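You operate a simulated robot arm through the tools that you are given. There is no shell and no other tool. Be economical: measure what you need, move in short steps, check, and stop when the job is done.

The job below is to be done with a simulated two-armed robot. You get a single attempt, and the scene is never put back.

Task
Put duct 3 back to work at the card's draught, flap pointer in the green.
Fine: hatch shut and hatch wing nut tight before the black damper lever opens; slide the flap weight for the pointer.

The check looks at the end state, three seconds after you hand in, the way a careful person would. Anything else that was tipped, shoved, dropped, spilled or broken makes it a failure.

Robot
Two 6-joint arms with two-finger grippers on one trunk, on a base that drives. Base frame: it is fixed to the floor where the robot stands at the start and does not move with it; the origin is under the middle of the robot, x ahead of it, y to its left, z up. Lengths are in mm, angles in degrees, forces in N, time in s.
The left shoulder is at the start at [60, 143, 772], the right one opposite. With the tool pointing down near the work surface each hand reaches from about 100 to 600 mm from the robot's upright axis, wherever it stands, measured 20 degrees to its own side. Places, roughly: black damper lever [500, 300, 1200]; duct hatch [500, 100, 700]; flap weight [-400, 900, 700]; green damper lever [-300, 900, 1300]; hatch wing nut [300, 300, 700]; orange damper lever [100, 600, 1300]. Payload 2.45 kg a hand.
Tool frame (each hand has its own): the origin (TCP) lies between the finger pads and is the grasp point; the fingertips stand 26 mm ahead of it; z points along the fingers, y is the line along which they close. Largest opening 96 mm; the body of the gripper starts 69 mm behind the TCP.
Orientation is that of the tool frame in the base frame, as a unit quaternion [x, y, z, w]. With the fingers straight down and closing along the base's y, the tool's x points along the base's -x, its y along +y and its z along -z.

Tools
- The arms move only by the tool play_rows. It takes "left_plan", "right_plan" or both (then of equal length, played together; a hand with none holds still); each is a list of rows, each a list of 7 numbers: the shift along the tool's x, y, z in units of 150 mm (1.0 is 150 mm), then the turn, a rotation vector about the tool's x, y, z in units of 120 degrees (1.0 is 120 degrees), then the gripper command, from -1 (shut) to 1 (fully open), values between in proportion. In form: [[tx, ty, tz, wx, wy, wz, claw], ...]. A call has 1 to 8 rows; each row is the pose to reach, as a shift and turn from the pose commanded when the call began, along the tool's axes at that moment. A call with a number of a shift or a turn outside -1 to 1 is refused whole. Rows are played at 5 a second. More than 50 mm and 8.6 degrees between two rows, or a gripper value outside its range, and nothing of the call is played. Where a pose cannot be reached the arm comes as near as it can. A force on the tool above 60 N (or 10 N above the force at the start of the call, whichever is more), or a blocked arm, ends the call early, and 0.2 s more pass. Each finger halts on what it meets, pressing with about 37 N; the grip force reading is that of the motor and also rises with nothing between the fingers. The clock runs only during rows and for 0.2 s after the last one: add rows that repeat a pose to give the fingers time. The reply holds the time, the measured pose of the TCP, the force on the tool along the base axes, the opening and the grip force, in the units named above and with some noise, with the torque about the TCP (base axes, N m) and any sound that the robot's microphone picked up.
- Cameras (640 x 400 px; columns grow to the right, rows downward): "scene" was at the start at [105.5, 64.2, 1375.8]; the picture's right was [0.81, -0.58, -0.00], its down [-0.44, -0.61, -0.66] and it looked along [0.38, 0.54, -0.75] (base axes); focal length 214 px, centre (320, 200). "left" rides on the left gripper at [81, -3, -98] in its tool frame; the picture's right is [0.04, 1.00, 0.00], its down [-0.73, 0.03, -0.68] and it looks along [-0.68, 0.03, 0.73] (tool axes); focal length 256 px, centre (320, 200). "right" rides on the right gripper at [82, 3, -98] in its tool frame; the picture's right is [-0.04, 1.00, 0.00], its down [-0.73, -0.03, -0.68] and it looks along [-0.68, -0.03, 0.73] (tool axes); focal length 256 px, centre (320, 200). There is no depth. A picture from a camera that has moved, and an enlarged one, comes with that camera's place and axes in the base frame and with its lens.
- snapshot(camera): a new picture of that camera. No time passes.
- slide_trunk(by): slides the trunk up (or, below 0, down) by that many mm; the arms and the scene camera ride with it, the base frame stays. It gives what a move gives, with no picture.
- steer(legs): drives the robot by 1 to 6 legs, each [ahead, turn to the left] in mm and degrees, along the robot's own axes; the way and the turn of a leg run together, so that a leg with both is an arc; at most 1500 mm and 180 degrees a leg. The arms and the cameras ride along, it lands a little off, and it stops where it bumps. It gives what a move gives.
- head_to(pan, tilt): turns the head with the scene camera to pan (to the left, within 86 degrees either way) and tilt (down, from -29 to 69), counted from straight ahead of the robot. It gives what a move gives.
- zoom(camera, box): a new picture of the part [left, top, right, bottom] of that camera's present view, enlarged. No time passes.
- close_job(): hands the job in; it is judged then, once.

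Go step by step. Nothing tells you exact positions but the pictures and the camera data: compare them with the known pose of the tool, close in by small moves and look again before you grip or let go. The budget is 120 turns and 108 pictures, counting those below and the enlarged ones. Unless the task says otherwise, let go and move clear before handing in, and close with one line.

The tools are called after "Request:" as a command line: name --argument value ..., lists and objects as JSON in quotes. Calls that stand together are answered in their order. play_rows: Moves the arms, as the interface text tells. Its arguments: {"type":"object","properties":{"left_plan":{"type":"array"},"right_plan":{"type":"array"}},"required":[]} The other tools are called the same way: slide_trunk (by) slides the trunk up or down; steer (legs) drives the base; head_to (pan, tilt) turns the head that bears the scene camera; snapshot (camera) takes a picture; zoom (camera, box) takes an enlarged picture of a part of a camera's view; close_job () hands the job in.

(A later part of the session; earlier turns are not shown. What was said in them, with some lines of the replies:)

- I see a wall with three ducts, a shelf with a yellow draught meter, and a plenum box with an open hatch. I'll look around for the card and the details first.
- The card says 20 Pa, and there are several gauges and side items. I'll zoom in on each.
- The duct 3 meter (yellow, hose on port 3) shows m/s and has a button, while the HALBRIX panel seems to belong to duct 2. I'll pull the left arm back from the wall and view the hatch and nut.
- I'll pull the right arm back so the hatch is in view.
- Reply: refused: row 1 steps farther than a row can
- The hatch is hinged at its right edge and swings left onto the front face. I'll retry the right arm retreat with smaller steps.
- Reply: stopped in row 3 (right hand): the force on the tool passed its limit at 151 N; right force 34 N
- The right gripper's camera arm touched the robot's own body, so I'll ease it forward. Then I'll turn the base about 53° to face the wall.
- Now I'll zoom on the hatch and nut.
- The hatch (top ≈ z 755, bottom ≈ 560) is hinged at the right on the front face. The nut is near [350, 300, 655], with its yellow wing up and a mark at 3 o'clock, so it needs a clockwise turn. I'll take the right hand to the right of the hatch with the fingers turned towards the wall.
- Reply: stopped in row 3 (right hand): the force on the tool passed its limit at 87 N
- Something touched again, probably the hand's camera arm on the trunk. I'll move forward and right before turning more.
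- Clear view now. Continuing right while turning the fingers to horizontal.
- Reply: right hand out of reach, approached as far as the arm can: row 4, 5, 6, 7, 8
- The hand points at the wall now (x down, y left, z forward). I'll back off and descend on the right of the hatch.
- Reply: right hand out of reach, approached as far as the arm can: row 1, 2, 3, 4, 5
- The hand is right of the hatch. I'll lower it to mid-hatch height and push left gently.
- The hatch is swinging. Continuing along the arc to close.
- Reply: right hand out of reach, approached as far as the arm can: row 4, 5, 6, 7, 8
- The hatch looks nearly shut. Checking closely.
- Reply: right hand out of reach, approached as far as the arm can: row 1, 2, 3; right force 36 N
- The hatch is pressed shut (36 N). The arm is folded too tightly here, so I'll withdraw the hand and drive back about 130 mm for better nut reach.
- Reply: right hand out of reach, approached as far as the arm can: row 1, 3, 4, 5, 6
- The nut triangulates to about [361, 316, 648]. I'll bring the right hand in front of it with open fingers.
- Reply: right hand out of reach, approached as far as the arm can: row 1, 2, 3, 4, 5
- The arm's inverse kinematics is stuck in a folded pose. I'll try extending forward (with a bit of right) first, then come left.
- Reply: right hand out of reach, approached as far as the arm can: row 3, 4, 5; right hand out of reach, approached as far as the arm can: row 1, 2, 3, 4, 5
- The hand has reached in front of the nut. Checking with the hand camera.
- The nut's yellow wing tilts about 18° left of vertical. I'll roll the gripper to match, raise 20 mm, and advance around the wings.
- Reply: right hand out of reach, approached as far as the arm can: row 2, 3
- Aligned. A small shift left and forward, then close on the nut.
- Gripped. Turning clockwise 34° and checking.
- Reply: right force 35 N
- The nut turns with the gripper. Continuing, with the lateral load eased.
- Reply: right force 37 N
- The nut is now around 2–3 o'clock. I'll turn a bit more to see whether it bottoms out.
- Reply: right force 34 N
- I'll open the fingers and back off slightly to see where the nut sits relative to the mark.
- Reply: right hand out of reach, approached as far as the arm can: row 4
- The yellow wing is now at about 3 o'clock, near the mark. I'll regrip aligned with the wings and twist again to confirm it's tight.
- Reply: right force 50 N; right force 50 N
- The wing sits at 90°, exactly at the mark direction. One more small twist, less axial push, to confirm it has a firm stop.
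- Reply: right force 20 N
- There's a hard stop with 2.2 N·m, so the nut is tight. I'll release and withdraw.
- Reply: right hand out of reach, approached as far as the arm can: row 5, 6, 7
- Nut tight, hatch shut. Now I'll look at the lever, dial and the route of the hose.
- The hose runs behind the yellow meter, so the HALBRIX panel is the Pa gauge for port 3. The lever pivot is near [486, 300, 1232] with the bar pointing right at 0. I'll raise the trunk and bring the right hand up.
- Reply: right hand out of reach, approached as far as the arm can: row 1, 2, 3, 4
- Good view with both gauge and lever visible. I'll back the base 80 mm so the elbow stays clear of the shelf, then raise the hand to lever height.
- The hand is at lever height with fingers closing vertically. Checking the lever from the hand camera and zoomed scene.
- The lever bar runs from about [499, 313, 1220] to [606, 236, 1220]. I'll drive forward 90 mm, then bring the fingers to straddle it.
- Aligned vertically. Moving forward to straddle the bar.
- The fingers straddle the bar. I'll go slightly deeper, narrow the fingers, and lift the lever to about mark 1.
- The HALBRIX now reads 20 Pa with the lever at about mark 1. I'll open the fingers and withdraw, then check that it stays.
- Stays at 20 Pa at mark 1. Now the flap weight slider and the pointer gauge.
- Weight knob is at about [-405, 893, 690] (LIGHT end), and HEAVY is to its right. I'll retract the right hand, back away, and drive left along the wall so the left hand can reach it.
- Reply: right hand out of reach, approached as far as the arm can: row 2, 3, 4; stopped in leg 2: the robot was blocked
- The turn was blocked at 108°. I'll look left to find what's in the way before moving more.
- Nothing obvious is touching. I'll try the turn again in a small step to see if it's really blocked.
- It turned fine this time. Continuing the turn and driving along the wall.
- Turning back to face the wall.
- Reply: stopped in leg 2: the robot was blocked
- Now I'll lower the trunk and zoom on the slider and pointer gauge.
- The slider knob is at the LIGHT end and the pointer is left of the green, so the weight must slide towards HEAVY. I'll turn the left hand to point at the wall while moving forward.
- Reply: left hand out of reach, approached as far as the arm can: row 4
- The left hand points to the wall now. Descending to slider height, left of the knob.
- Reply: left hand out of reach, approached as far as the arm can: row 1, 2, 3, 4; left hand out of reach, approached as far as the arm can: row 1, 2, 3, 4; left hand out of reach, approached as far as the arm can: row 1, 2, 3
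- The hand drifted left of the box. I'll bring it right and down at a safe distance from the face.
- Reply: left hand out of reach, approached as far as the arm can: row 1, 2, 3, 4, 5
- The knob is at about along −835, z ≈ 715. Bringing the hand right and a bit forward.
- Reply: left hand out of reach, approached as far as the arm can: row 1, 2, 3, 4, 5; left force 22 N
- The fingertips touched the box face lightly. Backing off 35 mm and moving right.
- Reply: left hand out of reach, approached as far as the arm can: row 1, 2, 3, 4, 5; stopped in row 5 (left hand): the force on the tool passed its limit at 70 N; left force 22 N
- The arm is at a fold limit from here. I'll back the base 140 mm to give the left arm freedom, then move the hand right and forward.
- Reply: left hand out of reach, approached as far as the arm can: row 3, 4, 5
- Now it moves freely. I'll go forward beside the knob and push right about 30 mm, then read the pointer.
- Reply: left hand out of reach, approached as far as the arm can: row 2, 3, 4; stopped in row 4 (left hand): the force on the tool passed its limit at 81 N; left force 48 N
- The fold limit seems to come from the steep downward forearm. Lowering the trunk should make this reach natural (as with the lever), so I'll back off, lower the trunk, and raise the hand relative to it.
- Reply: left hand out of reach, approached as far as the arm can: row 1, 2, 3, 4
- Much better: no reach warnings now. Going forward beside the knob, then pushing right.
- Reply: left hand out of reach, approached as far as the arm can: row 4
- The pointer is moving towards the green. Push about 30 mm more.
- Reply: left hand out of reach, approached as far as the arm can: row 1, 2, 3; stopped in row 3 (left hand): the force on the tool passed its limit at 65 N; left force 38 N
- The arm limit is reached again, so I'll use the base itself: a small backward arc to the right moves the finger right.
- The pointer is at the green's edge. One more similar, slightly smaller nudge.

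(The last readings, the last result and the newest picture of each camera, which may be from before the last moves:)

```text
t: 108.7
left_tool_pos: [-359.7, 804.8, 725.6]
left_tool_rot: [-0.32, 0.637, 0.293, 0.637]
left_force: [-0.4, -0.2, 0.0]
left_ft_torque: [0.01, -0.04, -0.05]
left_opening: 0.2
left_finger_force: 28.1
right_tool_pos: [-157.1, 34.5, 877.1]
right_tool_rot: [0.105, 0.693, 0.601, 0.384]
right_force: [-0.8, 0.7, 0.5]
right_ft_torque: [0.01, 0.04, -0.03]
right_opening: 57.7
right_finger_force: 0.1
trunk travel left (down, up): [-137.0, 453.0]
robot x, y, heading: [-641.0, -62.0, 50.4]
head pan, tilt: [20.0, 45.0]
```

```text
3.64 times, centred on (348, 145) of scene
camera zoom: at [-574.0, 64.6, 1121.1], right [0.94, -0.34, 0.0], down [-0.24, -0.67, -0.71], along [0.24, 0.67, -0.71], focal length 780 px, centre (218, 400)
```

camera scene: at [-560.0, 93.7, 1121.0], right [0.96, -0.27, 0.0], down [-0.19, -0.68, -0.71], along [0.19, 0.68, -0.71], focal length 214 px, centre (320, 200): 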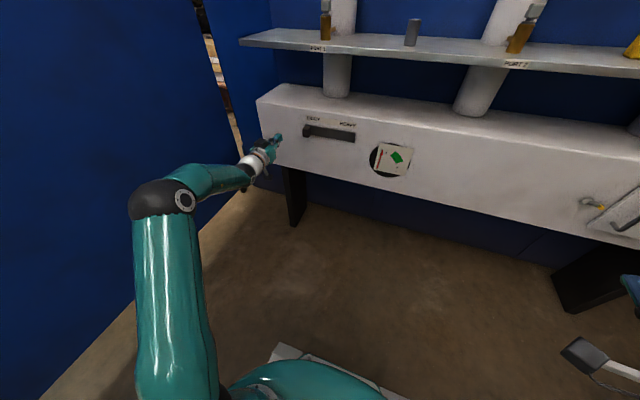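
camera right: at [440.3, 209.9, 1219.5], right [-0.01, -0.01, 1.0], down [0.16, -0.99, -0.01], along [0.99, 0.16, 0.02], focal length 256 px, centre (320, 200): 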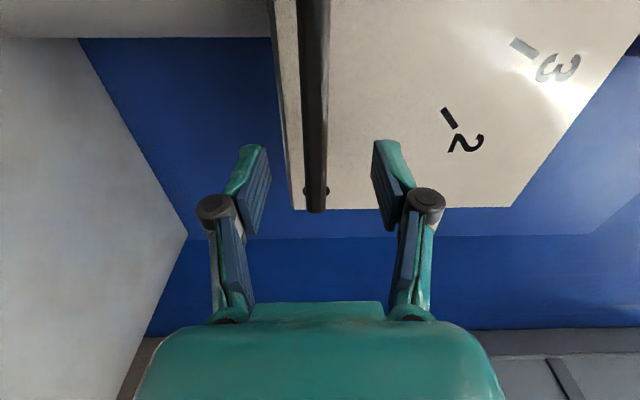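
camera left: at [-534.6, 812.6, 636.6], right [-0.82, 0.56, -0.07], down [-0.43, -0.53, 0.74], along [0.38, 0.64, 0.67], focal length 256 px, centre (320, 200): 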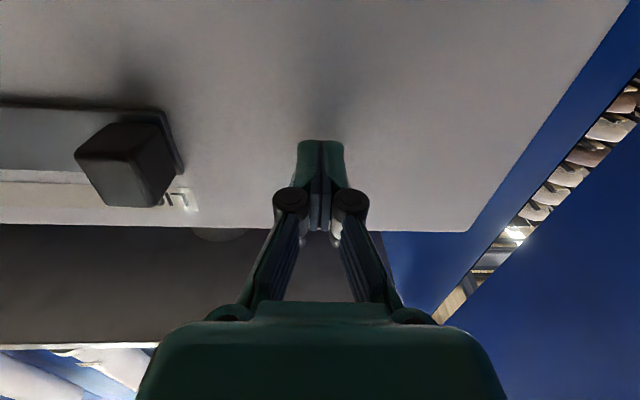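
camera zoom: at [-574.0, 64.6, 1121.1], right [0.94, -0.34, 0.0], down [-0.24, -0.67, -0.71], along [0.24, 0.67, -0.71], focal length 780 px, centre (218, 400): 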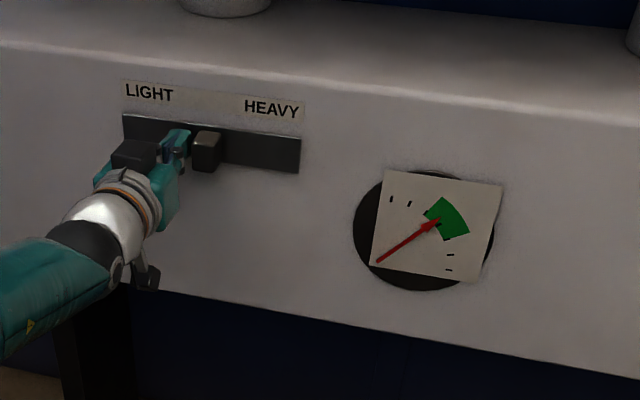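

The pointer is well inside the green. Backing straight off and verifying everything.

Request:
steer --legs '[[-150, 0]]'

Request:
head_to --pan 0 --tilt 15

Request:
snapshot --camera "scene"

Request:
zoom --camera "scene" --box '[200, 180, 360, 280]'

```text
t: 110.0
left_tool_pos: [-455.4, 690.0, 725.2]
left_tool_rot: [-0.32, 0.637, 0.292, 0.638]
left_force: [-0.8, -0.5, 0.5]
left_ft_torque: [0.01, -0.03, -0.01]
left_opening: 0.1
left_finger_force: 28.6
right_tool_pos: [-252.4, -81.1, 877.4]
right_tool_rot: [0.105, 0.693, 0.601, 0.385]
right_force: [0.4, 0.5, 0.2]
right_ft_torque: [0.01, 0.01, 0.02]
right_opening: 57.6
right_finger_force: 0.0
trunk travel left (down, up): [-137.0, 453.0]
robot x, y, heading: [-736.2, -174.8, 50.7]
head pan, tilt: [20.0, 45.0]
```

```text
t: 111.0
left_tool_pos: [-454.9, 690.6, 727.1]
left_tool_rot: [-0.321, 0.636, 0.293, 0.637]
left_force: [0.0, 0.3, -0.2]
left_ft_torque: [0.0, -0.01, 0.0]
left_opening: 0.1
left_finger_force: 28.1
right_tool_pos: [-251.5, -79.6, 877.9]
right_tool_rot: [0.106, 0.693, 0.601, 0.384]
right_force: [0.0, -0.1, 0.3]
right_ft_torque: [-0.04, 0.01, 0.01]
right_opening: 57.4
right_finger_force: 0.0
trunk travel left (down, up): [-137.0, 453.0]
robot x, y, heading: [-733.4, -173.6, 50.4]
head pan, tilt: [0.0, 15.0]
```

```text
21 pictures are left
camera scene: at [-636.9, -54.8, 1167.7], right [0.77, -0.64, 0.0], down [-0.17, -0.2, -0.97], along [0.61, 0.75, -0.26], focal length 214 px, centre (320, 200)
```

scene: 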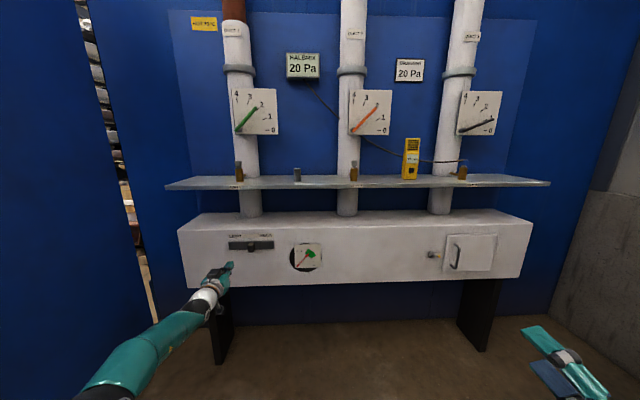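

```text
4.00 times, centred on (280, 230) of scene
camera zoom: at [-636.9, -54.8, 1167.7], right [0.77, -0.64, 0.0], down [-0.17, -0.2, -0.97], along [0.61, 0.75, -0.26], focal length 858 px, centre (480, 80)
```

zoom: 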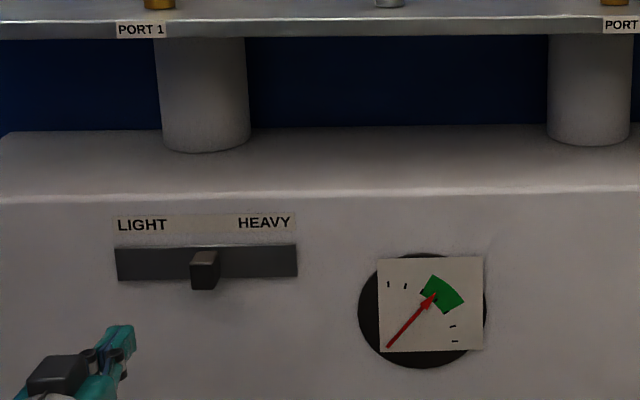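

The pointer sits mid-green and the gauge reads 20 Pa. A last check of hatch, nut and lever.

Request:
zoom --camera "scene" --box '[400, 210, 528, 290]'

Request:
zoom --camera "scene" --box '[270, 40, 526, 200]'

```text
5.00 times, centred on (464, 250) of scene
camera zoom: at [-636.9, -54.8, 1167.7], right [0.77, -0.64, 0.0], down [-0.17, -0.2, -0.97], along [0.61, 0.75, -0.26], focal length 1072 px, centre (-400, -50)
```

zoom: 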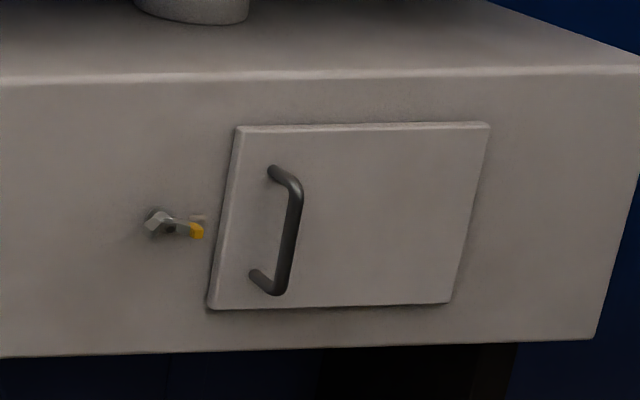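

```text
2.50 times, centred on (398, 120) of scene
camera zoom: at [-636.9, -54.8, 1167.7], right [0.77, -0.64, 0.0], down [-0.17, -0.2, -0.97], along [0.61, 0.75, -0.26], focal length 536 px, centre (125, 400)
```

zoom: 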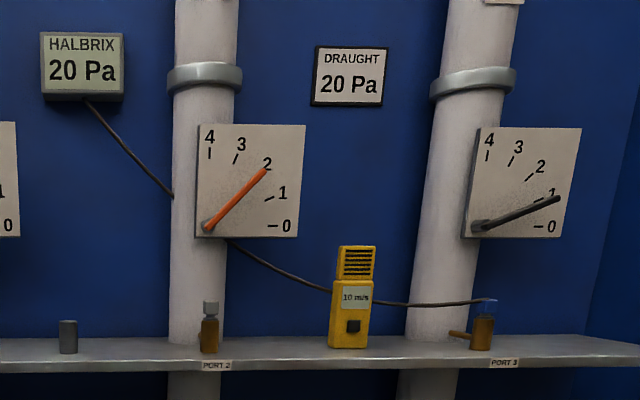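

Hatch shut, nut tight on its mark, the lever at mark 1 with 20 Pa, the pointer in the green, and nothing else disturbed. Handing in.

Request:
close_job

```text
The job is handed in.
```

Duct 3 is back at work: the hatch is shut, its wing nut is tight, the draught reads the card's 20 Pa, and the flap pointer is in the green.
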